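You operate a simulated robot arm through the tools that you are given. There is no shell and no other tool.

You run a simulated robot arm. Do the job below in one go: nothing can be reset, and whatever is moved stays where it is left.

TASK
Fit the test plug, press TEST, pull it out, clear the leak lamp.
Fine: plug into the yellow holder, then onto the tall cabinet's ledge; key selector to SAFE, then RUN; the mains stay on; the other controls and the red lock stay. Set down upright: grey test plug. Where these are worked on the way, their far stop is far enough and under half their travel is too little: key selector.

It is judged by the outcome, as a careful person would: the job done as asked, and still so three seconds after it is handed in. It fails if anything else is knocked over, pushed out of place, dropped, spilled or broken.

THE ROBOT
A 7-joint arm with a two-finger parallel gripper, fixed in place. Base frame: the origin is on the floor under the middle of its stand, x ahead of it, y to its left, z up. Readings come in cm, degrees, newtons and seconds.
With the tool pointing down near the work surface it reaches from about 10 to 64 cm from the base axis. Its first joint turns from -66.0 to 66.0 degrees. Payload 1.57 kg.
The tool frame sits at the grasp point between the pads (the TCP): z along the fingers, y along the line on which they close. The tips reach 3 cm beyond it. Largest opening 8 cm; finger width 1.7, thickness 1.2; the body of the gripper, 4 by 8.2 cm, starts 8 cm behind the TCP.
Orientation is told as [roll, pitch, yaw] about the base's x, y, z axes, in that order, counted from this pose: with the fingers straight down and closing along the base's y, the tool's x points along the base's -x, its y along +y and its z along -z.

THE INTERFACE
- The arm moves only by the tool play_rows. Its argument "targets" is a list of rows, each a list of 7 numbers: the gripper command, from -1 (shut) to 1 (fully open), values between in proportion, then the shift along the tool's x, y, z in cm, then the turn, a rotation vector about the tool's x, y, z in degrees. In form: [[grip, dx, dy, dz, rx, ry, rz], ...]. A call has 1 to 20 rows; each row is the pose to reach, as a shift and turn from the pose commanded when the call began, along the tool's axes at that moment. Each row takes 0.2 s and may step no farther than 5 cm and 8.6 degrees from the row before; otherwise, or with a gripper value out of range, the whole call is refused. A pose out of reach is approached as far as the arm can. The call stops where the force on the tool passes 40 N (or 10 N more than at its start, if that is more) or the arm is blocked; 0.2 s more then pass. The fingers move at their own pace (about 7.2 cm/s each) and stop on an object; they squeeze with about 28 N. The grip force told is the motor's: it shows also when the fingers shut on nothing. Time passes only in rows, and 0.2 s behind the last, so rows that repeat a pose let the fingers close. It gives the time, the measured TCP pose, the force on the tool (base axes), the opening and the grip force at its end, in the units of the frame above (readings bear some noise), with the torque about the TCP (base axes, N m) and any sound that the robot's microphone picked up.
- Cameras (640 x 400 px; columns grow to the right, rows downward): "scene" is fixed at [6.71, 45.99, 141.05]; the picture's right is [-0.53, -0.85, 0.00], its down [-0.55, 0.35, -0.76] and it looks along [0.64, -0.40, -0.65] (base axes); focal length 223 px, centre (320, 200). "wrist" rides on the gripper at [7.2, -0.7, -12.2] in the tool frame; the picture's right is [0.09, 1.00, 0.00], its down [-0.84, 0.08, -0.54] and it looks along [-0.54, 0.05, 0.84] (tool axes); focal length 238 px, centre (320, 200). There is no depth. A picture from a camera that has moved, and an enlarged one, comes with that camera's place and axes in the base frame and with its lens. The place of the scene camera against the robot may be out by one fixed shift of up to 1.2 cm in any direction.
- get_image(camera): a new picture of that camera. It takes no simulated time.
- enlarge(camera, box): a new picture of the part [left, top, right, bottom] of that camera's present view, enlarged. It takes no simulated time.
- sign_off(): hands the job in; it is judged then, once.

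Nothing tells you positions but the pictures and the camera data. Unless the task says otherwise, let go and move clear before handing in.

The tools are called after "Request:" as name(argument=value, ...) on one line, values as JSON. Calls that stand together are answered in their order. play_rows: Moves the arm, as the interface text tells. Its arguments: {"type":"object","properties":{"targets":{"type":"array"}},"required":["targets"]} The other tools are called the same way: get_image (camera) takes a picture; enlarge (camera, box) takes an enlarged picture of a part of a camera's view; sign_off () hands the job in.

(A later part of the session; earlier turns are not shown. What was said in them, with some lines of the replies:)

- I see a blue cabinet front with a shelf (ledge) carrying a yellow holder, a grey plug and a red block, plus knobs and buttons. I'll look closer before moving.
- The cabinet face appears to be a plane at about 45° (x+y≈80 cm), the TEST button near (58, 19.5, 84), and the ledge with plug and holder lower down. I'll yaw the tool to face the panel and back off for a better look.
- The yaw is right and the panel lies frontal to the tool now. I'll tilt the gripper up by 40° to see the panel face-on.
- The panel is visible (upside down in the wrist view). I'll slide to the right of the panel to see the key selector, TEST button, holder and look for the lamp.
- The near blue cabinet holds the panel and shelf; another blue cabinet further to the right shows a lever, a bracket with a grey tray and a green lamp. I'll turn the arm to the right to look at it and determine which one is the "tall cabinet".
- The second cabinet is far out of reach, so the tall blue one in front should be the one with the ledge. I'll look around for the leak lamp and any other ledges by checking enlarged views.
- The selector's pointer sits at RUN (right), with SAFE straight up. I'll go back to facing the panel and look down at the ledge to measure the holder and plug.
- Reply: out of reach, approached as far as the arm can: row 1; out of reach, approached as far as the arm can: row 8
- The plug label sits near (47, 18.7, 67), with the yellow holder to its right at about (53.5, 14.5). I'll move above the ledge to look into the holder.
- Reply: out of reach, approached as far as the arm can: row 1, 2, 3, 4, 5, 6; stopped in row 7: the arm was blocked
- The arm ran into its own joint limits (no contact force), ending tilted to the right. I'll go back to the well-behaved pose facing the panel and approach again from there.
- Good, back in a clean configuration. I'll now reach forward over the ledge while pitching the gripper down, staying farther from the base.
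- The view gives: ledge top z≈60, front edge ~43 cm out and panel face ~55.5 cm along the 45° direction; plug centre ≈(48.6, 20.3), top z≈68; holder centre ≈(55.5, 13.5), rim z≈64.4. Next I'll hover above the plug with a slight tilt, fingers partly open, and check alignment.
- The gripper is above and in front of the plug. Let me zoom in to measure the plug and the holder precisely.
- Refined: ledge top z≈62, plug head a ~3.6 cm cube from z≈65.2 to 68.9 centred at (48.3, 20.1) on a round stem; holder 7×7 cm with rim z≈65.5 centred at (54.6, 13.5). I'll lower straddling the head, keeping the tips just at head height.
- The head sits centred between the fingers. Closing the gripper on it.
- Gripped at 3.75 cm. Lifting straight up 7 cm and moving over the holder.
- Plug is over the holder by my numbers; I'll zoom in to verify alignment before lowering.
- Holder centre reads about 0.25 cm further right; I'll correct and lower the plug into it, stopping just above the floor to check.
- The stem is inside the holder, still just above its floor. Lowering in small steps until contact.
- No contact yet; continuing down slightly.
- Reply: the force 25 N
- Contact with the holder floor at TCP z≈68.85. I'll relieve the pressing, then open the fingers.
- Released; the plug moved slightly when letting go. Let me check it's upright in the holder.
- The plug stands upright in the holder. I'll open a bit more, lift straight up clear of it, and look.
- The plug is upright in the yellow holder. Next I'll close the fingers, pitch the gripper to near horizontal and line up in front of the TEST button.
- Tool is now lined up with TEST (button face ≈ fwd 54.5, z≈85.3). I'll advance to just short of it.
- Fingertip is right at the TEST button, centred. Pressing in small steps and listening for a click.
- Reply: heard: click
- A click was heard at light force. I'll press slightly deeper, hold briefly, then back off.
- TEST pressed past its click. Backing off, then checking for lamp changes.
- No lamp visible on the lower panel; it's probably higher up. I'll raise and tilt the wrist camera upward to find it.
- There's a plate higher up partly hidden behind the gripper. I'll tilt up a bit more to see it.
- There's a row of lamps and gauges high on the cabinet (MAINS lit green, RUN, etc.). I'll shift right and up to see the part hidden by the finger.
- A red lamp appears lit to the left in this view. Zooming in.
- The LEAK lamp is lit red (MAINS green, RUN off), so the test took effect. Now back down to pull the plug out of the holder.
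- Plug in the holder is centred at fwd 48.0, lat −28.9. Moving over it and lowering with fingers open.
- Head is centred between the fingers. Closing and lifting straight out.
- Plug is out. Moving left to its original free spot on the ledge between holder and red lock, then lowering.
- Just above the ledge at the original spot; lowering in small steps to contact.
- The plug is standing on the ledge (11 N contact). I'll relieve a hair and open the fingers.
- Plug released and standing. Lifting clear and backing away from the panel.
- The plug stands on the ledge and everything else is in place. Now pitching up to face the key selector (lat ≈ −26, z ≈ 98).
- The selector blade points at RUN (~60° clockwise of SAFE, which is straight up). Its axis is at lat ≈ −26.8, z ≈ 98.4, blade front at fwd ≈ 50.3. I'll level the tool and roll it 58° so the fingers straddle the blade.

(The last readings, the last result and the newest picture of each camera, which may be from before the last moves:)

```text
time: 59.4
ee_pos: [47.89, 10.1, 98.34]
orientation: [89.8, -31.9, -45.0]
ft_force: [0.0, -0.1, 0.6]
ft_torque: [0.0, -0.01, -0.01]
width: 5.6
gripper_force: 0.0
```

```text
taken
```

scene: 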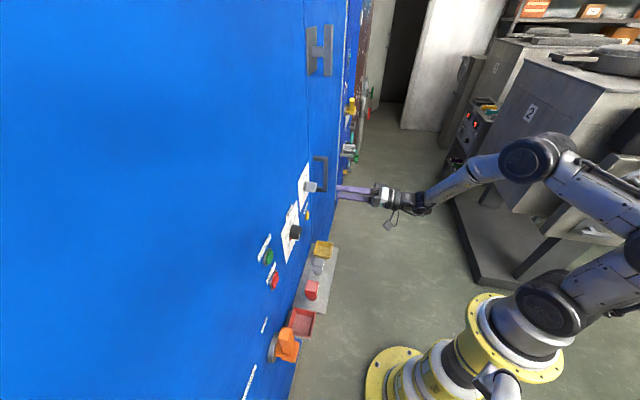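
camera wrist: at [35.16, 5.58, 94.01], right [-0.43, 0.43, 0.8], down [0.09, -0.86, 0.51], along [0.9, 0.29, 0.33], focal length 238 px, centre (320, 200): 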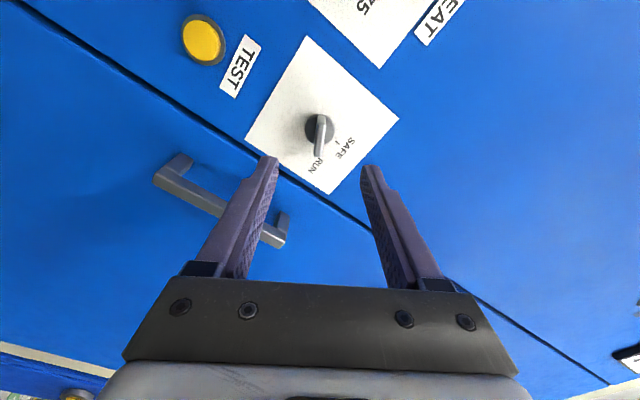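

The roll worked and the blade now appears aligned between the fingers. Zooming to check angle and centring.

Request:
enlarge(camera="wrist", box=[260, 80, 380, 180])

```text
4.00 times, centred on (320, 130) of wrist
camera zoom: at [35.16, 5.58, 94.01], right [-0.43, 0.43, 0.8], down [0.09, -0.86, 0.51], along [0.9, 0.29, 0.33], focal length 953 px, centre (320, 480)
```

zoom: 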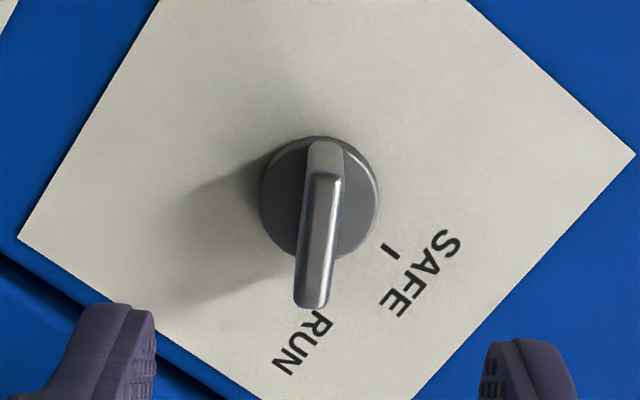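

The blade is aligned and centred on the tool axis. Advancing so fingertips straddle the blade (tips ~2.3 cm past its front).

Request:
play_rows(targets=[[0.4, 0, 0, 2.5, 0, 0, 0], [0.4, 0, 0, 5, 0, 0, 0], [0.4, 0, 0, 7, 0, 0, 0], [0.4, 0, 0, 8.6, 0, 0, 0], [0.4, 0, 0, 8.6, 0, 0, 0]])

Request:
get_image(camera="wrist")

Request:
enlarge(camera="scene", box=[280, 150, 360, 220])

```text
time: 60.6
ee_pos: [54.08, 16.1, 98.27]
orientation: [89.9, -32.1, -45.0]
ft_force: [-1.0, 0.4, 0.0]
ft_torque: [-0.02, 0.01, -0.01]
width: 5.59
gripper_force: 0.0
```

```text
taken
camera wrist: at [41.31, 11.67, 93.92], right [-0.43, 0.43, 0.79], down [0.09, -0.85, 0.51], along [0.9, 0.29, 0.33], focal length 238 px, centre (320, 200)
```

wrist: 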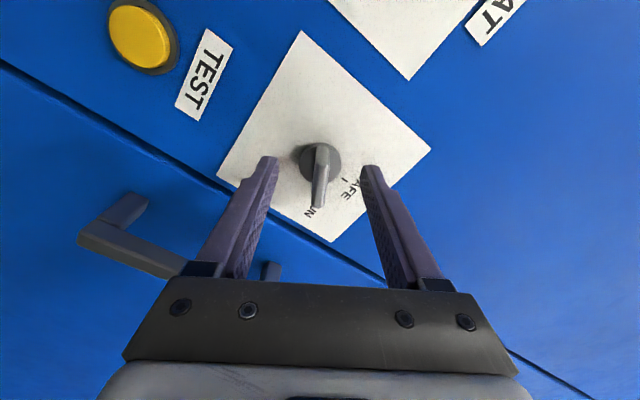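

```text
5.71 times, centred on (320, 185) of scene
camera zoom: at [6.71, 45.99, 141.05], right [-0.53, -0.85, 0.0], down [-0.55, 0.35, -0.76], along [0.64, -0.4, -0.65], focal length 1274 px, centre (320, 286)
```

zoom: 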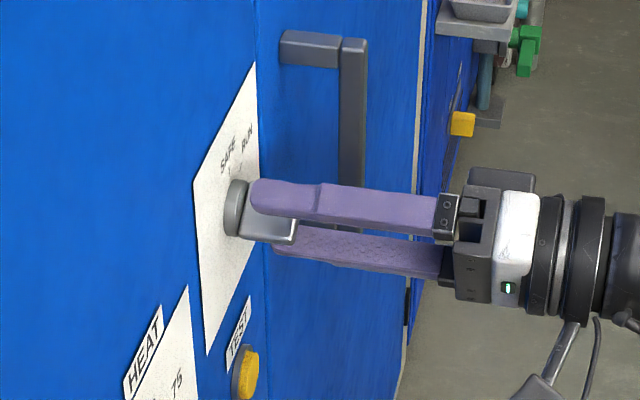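

Fingers straddle the blade nicely. Closing on it.

Request:
play_rows(targets=[[0.1, 0, 0, 0, 0, 0, 0], [-0.2, 0, 0, 0, 0, 0, 0], [-0.5, 0, 0, 0, 0, 0, 0], [-0.8, 0, 0, 0, 0, 0, 0], [-1, 0, 0, 0, 0, 0, 0], [-1, 0, 0, 0, 0, 0, 0]])

Request:
enlarge(camera="wrist", box=[240, 100, 400, 220])

```text
time: 62.0
ee_pos: [53.98, 16.19, 98.31]
orientation: [89.8, -32.2, -45.0]
ft_force: [-0.8, 1.7, 1.3]
ft_torque: [0.21, -0.24, 0.22]
width: 0.87
gripper_force: 27.3
```

```text
3.33 times, centred on (320, 160) of wrist
camera zoom: at [41.28, 11.66, 93.92], right [-0.43, 0.43, 0.79], down [0.09, -0.85, 0.51], along [0.9, 0.29, 0.33], focal length 794 px, centre (320, 333)
```

zoom: 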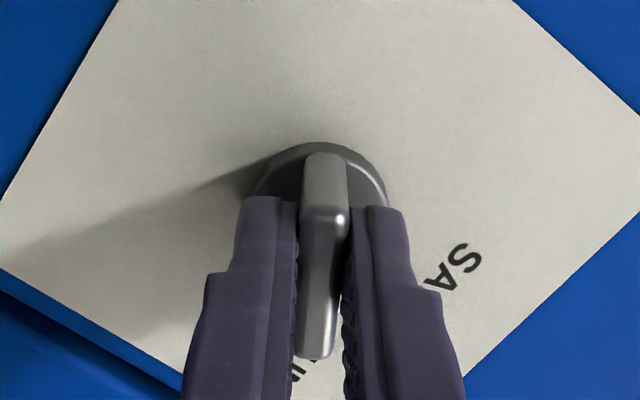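

Firm grip (0.87 cm blade). Turning counter-clockwise toward SAFE, in two stages.

Request:
play_rows(targets=[[-1, 0, 0, 0, 0, 0, -6], [-1, 0, 0, 0, 0, 0, -12], [-1, 0, 0, 0, 0, 0, -18], [-1, 0, 0, 0, 0, 0, -24], [-1, 0, 0, 0, 0, 0, -30], [-1, 0, 0, 0, 0, 0, -36], [-1, 0, 0, 0, 0, 0, -42], [-1, 0, 0, 0, 0, 0, -48]])

Request:
enlarge(camera="wrist", box=[240, 100, 400, 220])

```text
time: 63.8
ee_pos: [54.07, 16.02, 98.23]
orientation: [88.0, -80.1, -43.3]
ft_force: [27.0, -1.9, -11.1]
ft_torque: [0.14, -0.04, 0.1]
width: 0.9
gripper_force: 27.7
```

```text
3.33 times, centred on (320, 160) of wrist
camera zoom: at [44.98, 7.87, 91.03], right [-0.7, 0.71, 0.08], down [-0.33, -0.43, 0.84], along [0.63, 0.56, 0.54], focal length 794 px, centre (320, 333)
```

zoom: 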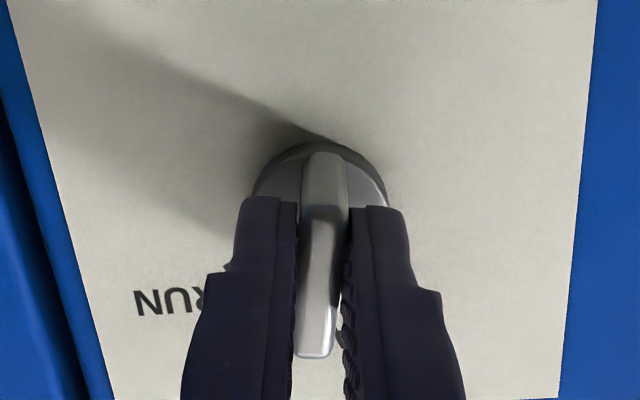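

It's at ~48° of rotation with some sideways load, meaning a slight axis offset. I'll shift a little in the direction of the load, then finish turning to SAFE.

Request:
play_rows(targets=[[-1, 0.08, -0.2, 0.15, 0, 0, 0], [-1, 0.08, -0.2, 0.15, 0, 0, 0]])

```text
time: 64.4
ee_pos: [54.17, 16.04, 98.21]
orientation: [89.1, -80.0, -44.3]
ft_force: [-11.3, -20.1, -1.1]
ft_torque: [0.01, 0.04, 0.14]
width: 0.89
gripper_force: 27.1
```

Request:
play_rows(targets=[[-1, 0, 0, -0.08, 0, 0, 0], [-1, 0, 0, -0.08, 0, 0, -3], [-1, 0, 0, -0.08, 0, 0, -6], [-1, 0, 0, -0.08, 0, 0, -8], [-1, 0, 0, -0.08, 0, 0, -8]])

Request:
get_image(camera="wrist")

Request:
enlarge(camera="scene", box=[290, 160, 340, 210])

```text
time: 65.6
ee_pos: [54.13, 16.1, 98.15]
orientation: [83.8, -88.0, -38.9]
ft_force: [-6.7, -19.0, -2.5]
ft_torque: [0.2, -0.21, 0.17]
width: 0.91
gripper_force: 27.1
```

```text
taken
camera wrist: at [45.78, 7.12, 90.98], right [-0.7, 0.71, -0.06], down [-0.42, -0.34, 0.84], along [0.57, 0.62, 0.54], focal length 238 px, centre (320, 200)
```

wrist: 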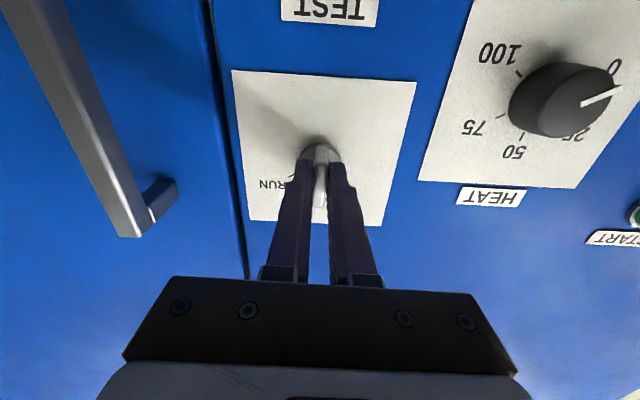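

```text
8.00 times, centred on (315, 185) of scene
camera zoom: at [6.7, 45.94, 141.07], right [-0.53, -0.85, 0.0], down [-0.55, 0.35, -0.76], along [0.64, -0.4, -0.65], focal length 1784 px, centre (360, 320)
```

zoom: 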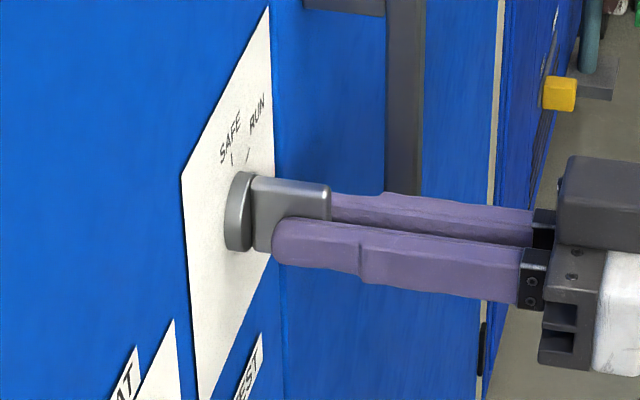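

The blade is nearly vertical (SAFE). Turning a few more degrees to reach the stop while relieving axial load.

Request:
play_rows(targets=[[-1, 0, -0.08, -0.08, 0, 0, 0], [-1, 0, -0.08, -0.08, 0, 0, -2], [-1, 0, -0.08, -0.08, 0, 0, -4], [-1, 0, -0.08, -0.08, 0, 0, -4]])

Request:
enlarge(camera="wrist", box=[220, 60, 420, 230])

```text
time: 66.6
ee_pos: [54.17, 15.96, 98.18]
orientation: [-84.4, -88.0, 129.4]
ft_force: [5.3, -4.8, -3.6]
ft_torque: [0.31, 0.42, 0.23]
width: 0.89
gripper_force: 27.4
```

```text
2.35 times, centred on (320, 145) of wrist
camera zoom: at [46.16, 6.74, 91.04], right [-0.7, 0.7, -0.13], down [-0.46, -0.3, 0.84], along [0.55, 0.64, 0.53], focal length 561 px, centre (320, 329)
```

zoom: 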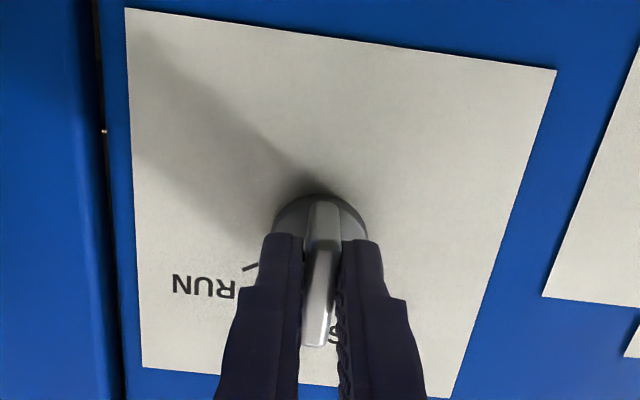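

Torque about the knob axis jumped to ~0.5 N·m, so the SAFE stop is reached. A touch more to confirm, then turn back to RUN.

Request:
play_rows(targets=[[-1, 0, 0, 0, 0, 0, -2], [-1, 0, 0, 0, 0, 0, -2], [-1, 0, 0, 0, 0, 0, -2]])

Request:
enlarge(camera="scene", box=[290, 160, 340, 210])

```text
time: 67.4
ee_pos: [54.22, 15.99, 98.28]
orientation: [-87.5, -85.9, 132.5]
ft_force: [1.1, -3.3, -2.6]
ft_torque: [0.41, 0.31, 0.26]
width: 0.97
gripper_force: 28.1
```

```text
8.00 times, centred on (315, 185) of scene
camera zoom: at [6.72, 45.99, 141.05], right [-0.53, -0.85, 0.0], down [-0.55, 0.35, -0.76], along [0.64, -0.4, -0.65], focal length 1784 px, centre (360, 320)
```

zoom: 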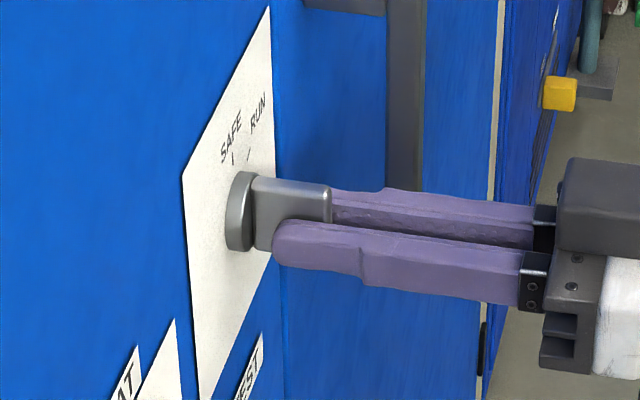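

SAFE stop confirmed (fingers beginning to pry, torque steady). Now turning clockwise back to RUN.

Request:
play_rows(targets=[[-1, 0, 0, 0, 0, 0, 7], [-1, 0, 0, 0, 0, 0, 14], [-1, 0, 0, 0, 0, 0, 21], [-1, 0, 0, 0, 0, 0, 28], [-1, 0, 0, 0, 0, 0, 35], [-1, 0, 0, 0, 0, 0, 42], [-1, 0, 0, 0, 0, 0, 49], [-1, 0, 0, 0, 0, 0, 54], [-1, 0, 0, 0, 0, 0, 54]])

Request:
enlarge(camera="wrist", box=[220, 60, 420, 230])

```text
time: 69.4
ee_pos: [54.09, 16.1, 98.32]
orientation: [90.0, -40.2, -44.8]
ft_force: [-16.0, 16.2, 8.9]
ft_torque: [-0.08, 0.02, 0.27]
width: 0.89
gripper_force: 27.6
```

```text
2.35 times, centred on (320, 145) of wrist
camera zoom: at [41.84, 11.07, 93.13], right [-0.51, 0.5, 0.7], down [0.04, -0.8, 0.6], along [0.86, 0.33, 0.39], focal length 561 px, centre (320, 329)
```

zoom: 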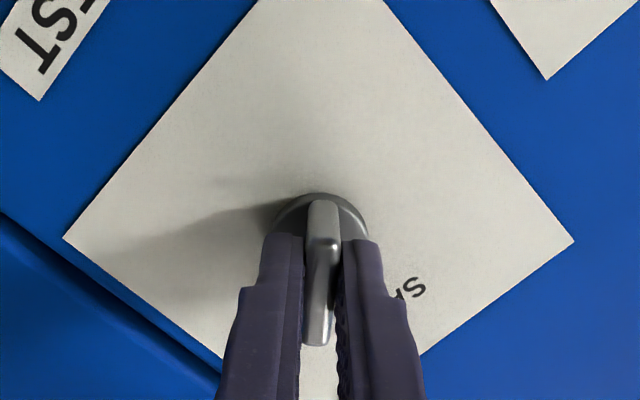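

At ~50° back; relieving the side load and completing the turn to RUN.

Request:
play_rows(targets=[[-1, 0.1, 0.19, 0, 0, 0, 0], [-1, 0.1, 0.19, 0, 0, 0, 4], [-1, 0.1, 0.19, 0, 0, 0, 8], [-1, 0.1, 0.19, 0, 0, 0, 8]])

Request:
enlarge(camera="wrist", box=[220, 60, 420, 230])

```text
time: 70.4
ee_pos: [54.04, 16.2, 98.32]
orientation: [89.8, -32.2, -45.1]
ft_force: [0.8, 15.5, 5.8]
ft_torque: [0.16, -0.17, 0.53]
width: 0.88
gripper_force: 27.3
```

```text
2.35 times, centred on (320, 145) of wrist
camera zoom: at [41.32, 11.62, 93.95], right [-0.43, 0.43, 0.79], down [0.09, -0.85, 0.51], along [0.9, 0.29, 0.33], focal length 561 px, centre (320, 329)
```

zoom: 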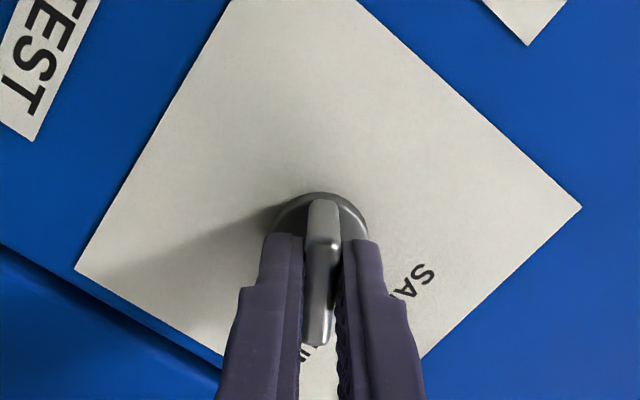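

Request:
play_rows(targets=[[-1, 0.05, 0.08, 0, 0, 0, 2], [-1, 0.05, 0.08, 0, 0, 0, 4], [-1, 0.05, 0.08, 0, 0, 0, 4]])

Request:
enlarge(camera="wrist", box=[220, 60, 420, 230])

```text
time: 71.2
ee_pos: [54.06, 16.09, 98.39]
orientation: [89.7, -28.3, -45.1]
ft_force: [9.4, 13.2, 3.4]
ft_torque: [-0.09, -0.59, 0.23]
width: 0.92
gripper_force: 27.7
```

```text
2.35 times, centred on (320, 145) of wrist
camera zoom: at [41.09, 11.84, 94.38], right [-0.39, 0.39, 0.83], down [0.11, -0.88, 0.46], along [0.92, 0.27, 0.3], focal length 561 px, centre (320, 329)
```

zoom: 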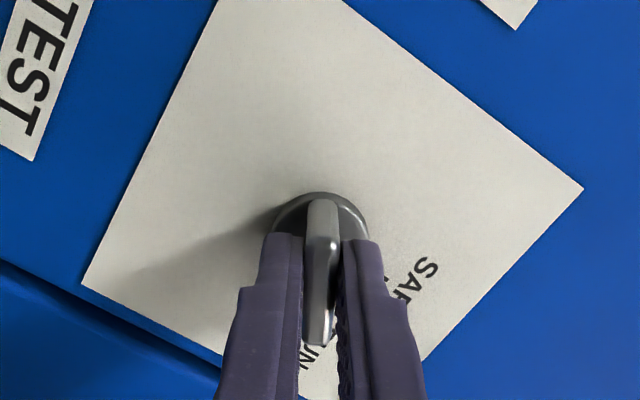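

RUN stop reached (−0.48 N·m). Relieving the twist slightly, opening the fingers and backing straight out.

Request:
play_rows(targets=[[-1, 0, 0, 0, 0, 0, -1.5], [-0.6, 0, 0, 0, 0, 0, -1.5], [-0.2, 0, 0, 0, 0, 0, -1.5], [0.2, 0, 0, 0, 0, 0, -1.5], [0.4, 0, 0, 0, 0, 0, -1.5], [0.4, 0, 0, 0, 0, 0, -1.5]])

Request:
play_rows(targets=[[0.4, 0, 0, -2, 0, 0, 0], [0.4, 0, 0, -4.5, 0, 0, 0], [0.4, 0, 0, -7, 0, 0, 0], [0.4, 0, 0, -9, 0, 0, 0]])

Request:
enlarge(camera="wrist", box=[240, 60, 400, 190])

Request:
enlarge(camera="scene", box=[290, 160, 340, 210])

```text
time: 72.6
ee_pos: [54.03, 16.22, 98.24]
orientation: [89.8, -29.6, -45.0]
ft_force: [0.3, 0.3, 0.1]
ft_torque: [0.0, 0.01, 0.01]
width: 5.64
gripper_force: 0.0
```

```text
time: 73.6
ee_pos: [47.64, 9.78, 98.26]
orientation: [89.8, -29.6, -45.0]
ft_force: [0.6, 0.9, 0.1]
ft_torque: [0.0, -0.01, -0.01]
width: 5.6
gripper_force: 0.0
```

```text
3.08 times, centred on (320, 125) of wrist
camera zoom: at [34.72, 5.44, 94.18], right [-0.4, 0.41, 0.82], down [0.1, -0.87, 0.48], along [0.91, 0.28, 0.31], focal length 733 px, centre (320, 431)
```

zoom: 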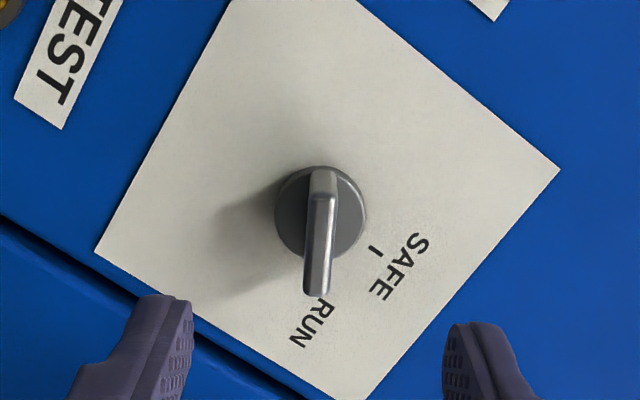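

```text
8.00 times, centred on (315, 185) of scene
camera zoom: at [6.71, 46.0, 141.05], right [-0.53, -0.85, 0.0], down [-0.55, 0.35, -0.76], along [0.64, -0.4, -0.65], focal length 1784 px, centre (360, 320)
```

zoom: 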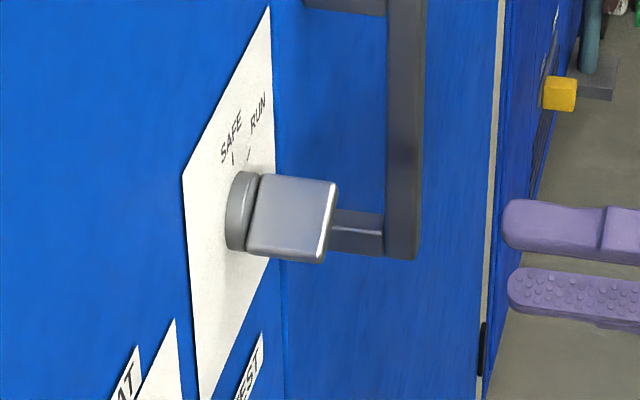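

Selector is back at RUN. Now rolling level and tilting up to check the LEAK lamp.

Request:
play_rows(targets=[[0, 0, 0, 0, 0, 0, -7.5], [-0.5, 0, 0, 0, 0, 0, -15], [-1, 0, 0, 0, 0, 0, -22.6], [-1, 0, 0, 0, 0, 0, -30.2], [-1, 0, 0, 0, 0, 0, -37.7], [-1, 0, 0, 0, 0, 0, -45.3], [-1, 0, 0, 0, 0, 0, -52.8], [-1, 0, 0, 0, 0, 0, -60.4]])

Request:
play_rows(targets=[[-1, -2.5, -1, 0.3, 0, -6.7, 0], [-1, -4.9, -1.9, 0.7, 0, -13.3, 0], [-1, -7.4, -2.8, 1, 0, -20, 0], [-1, -9.8, -3.8, 1.4, 0, -26.7, 0], [-1, -12.2, -4.7, 1.7, 0, -33.3, 0], [-1, -14.7, -5.7, 2.05, 0, -40, 0]])

Request:
get_image(camera="wrist")

Request:
enlarge(camera="wrist", box=[340, 200, 400, 240])

Request:
enlarge(camera="wrist", box=[390, 205, 480, 245])

```text
time: 75.4
ee_pos: [47.55, 9.87, 98.38]
orientation: [-49.8, -89.6, 94.7]
ft_force: [0.4, -0.6, -0.5]
ft_torque: [0.04, 0.0, -0.01]
width: 0.0
gripper_force: 21.3
```

```text
time: 76.8
ee_pos: [53.16, 7.23, 113.12]
orientation: [-179.9, -50.1, -135.1]
ft_force: [0.0, -0.5, 0.5]
ft_torque: [0.01, -0.01, 0.02]
width: 0.0
gripper_force: 21.6
```

```text
taken
camera wrist: at [50.16, 3.44, 99.67], right [-0.66, 0.75, -0.07], down [-0.73, -0.62, 0.29], along [0.18, 0.25, 0.95], focal length 238 px, centre (320, 200)
```

wrist: 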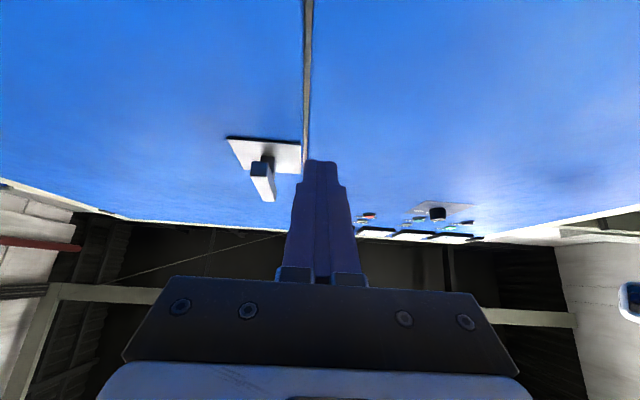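

```text
10.00 times, centred on (370, 220) of wrist
camera zoom: at [50.16, 3.44, 99.67], right [-0.66, 0.75, -0.07], down [-0.73, -0.62, 0.29], along [0.18, 0.25, 0.95], focal length 2384 px, centre (-180, 0)
```

zoom: 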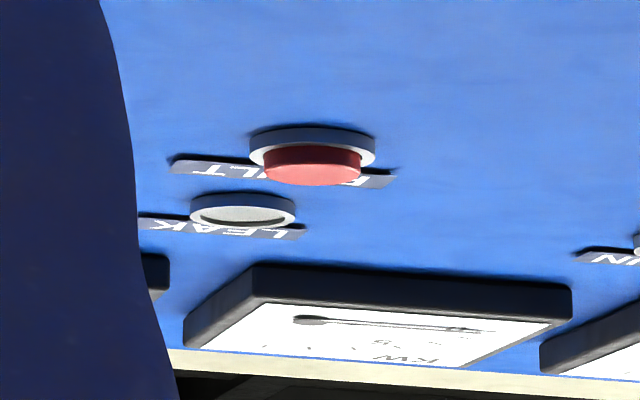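

```text
7.11 times, centred on (435, 225) of wrist
camera zoom: at [50.16, 3.44, 99.67], right [-0.66, 0.75, -0.07], down [-0.73, -0.62, 0.29], along [0.18, 0.25, 0.95], focal length 1695 px, centre (-498, 22)
```

zoom: 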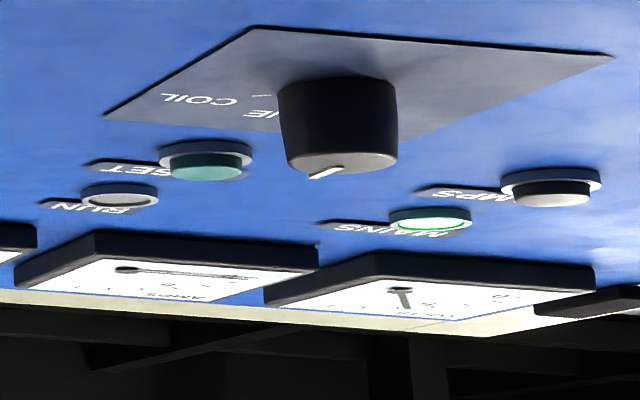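

The LEAK lamp is now dark and MAINS still lit. I'll move the arm back to a neutral clear pose and check the whole scene.

Request:
play_rows(targets=[[-1, 1.6, 1, -1.5, 0, 6.7, 0], [-1, 3.2, 2, -3, 0, 13.3, 0], [-1, 4.8, 3, -4.5, 0, 20, 0], [-1, 6.4, 4, -6, 0, 26.7, 0], [-1, 8, 5, -7.5, 0, 33.3, 0], [-1, 9.5, 6, -9, 0, 40, 0]])

Request:
get_image(camera="scene")

Request:
enlarge(camera="scene", box=[250, 220, 350, 380])

Request:
enlarge(camera="scene", box=[270, 160, 350, 250])

Request:
get_image(camera="wrist")

```text
time: 78.2
ee_pos: [48.21, 10.92, 100.01]
orientation: [-11.5, -89.7, 56.4]
ft_force: [-0.8, -0.1, 0.4]
ft_torque: [0.0, -0.03, 0.02]
width: 0.0
gripper_force: 21.1
```

```text
taken
```

scene: 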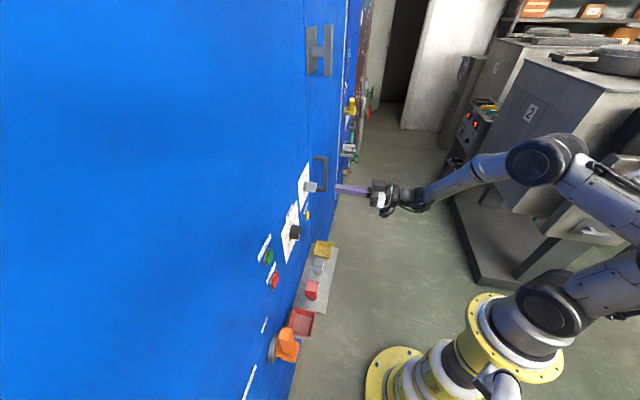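

```text
2.50 times, centred on (300, 300) of scene
camera zoom: at [6.71, 45.99, 141.05], right [-0.53, -0.85, 0.0], down [-0.55, 0.35, -0.76], along [0.64, -0.4, -0.65], focal length 558 px, centre (370, -50)
```

zoom: 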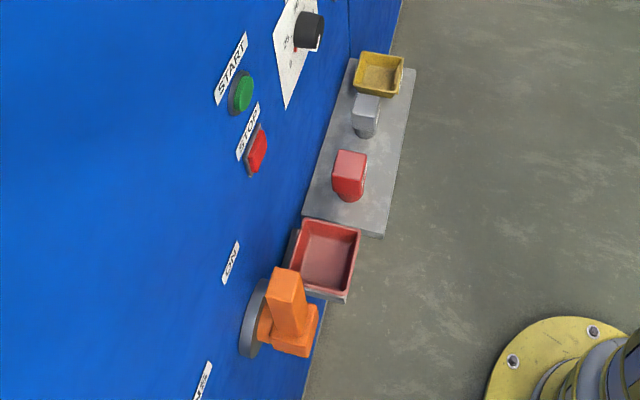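

```text
4.44 times, centred on (310, 205) of scene
camera zoom: at [6.71, 45.99, 141.05], right [-0.53, -0.85, 0.0], down [-0.55, 0.35, -0.76], along [0.64, -0.4, -0.65], focal length 991 px, centre (364, 178)
```

zoom: 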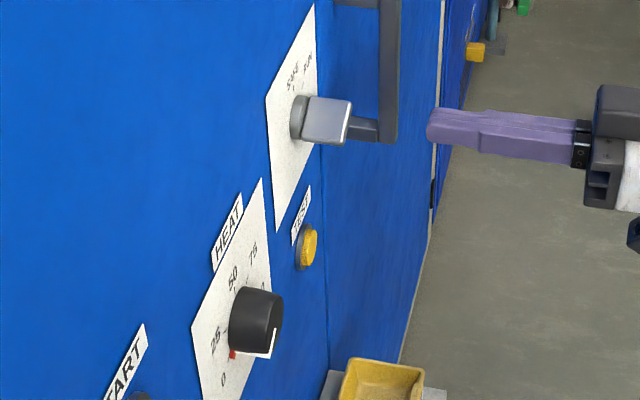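

```text
taken
camera wrist: at [40.03, 1.82, 92.82], right [-0.7, 0.7, -0.09], down [-0.44, -0.32, 0.84], along [0.56, 0.63, 0.54], focal length 238 px, centre (320, 200)
```

wrist: 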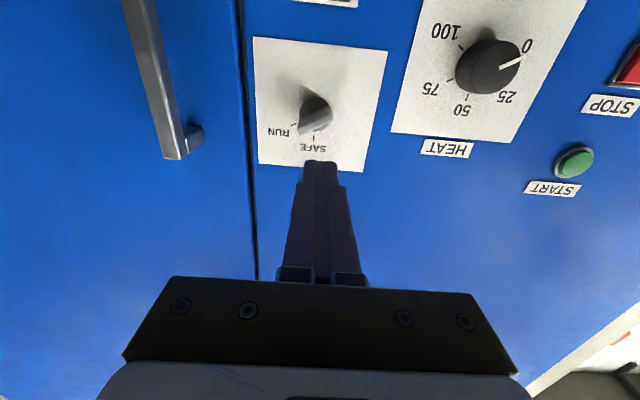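

The plug is standing upright on the ledge, the selector is at RUN and the LEAK lamp is dark. The mains lever and lamp, the lock and the other controls look unchanged, and the arm is clear, so I'm handing in.

Request:
sign_off()

```text
The job is handed in.
```

The leak test is done and handed in, and the LEAK lamp is out.

- **Test:** I fitted the grey test plug into the yellow holder and pressed TEST until it clicked. When I checked afterwards, the LEAK lamp was lit red.
- **Plug:** I pulled the plug out and set it down upright on the blue cabinet's ledge, between the holder and the red lock. I took the blue cabinet to be the tall one, because the only other ledge I saw was far out of reach.
- **Key selector:** I turned it to its SAFE stop and then back to its RUN stop. After that the LEAK lamp was dark.
- **Everything else:** The mains stayed on, with their lamp still green. The red lock and the other controls look as they did at the start, and the arm is clear.
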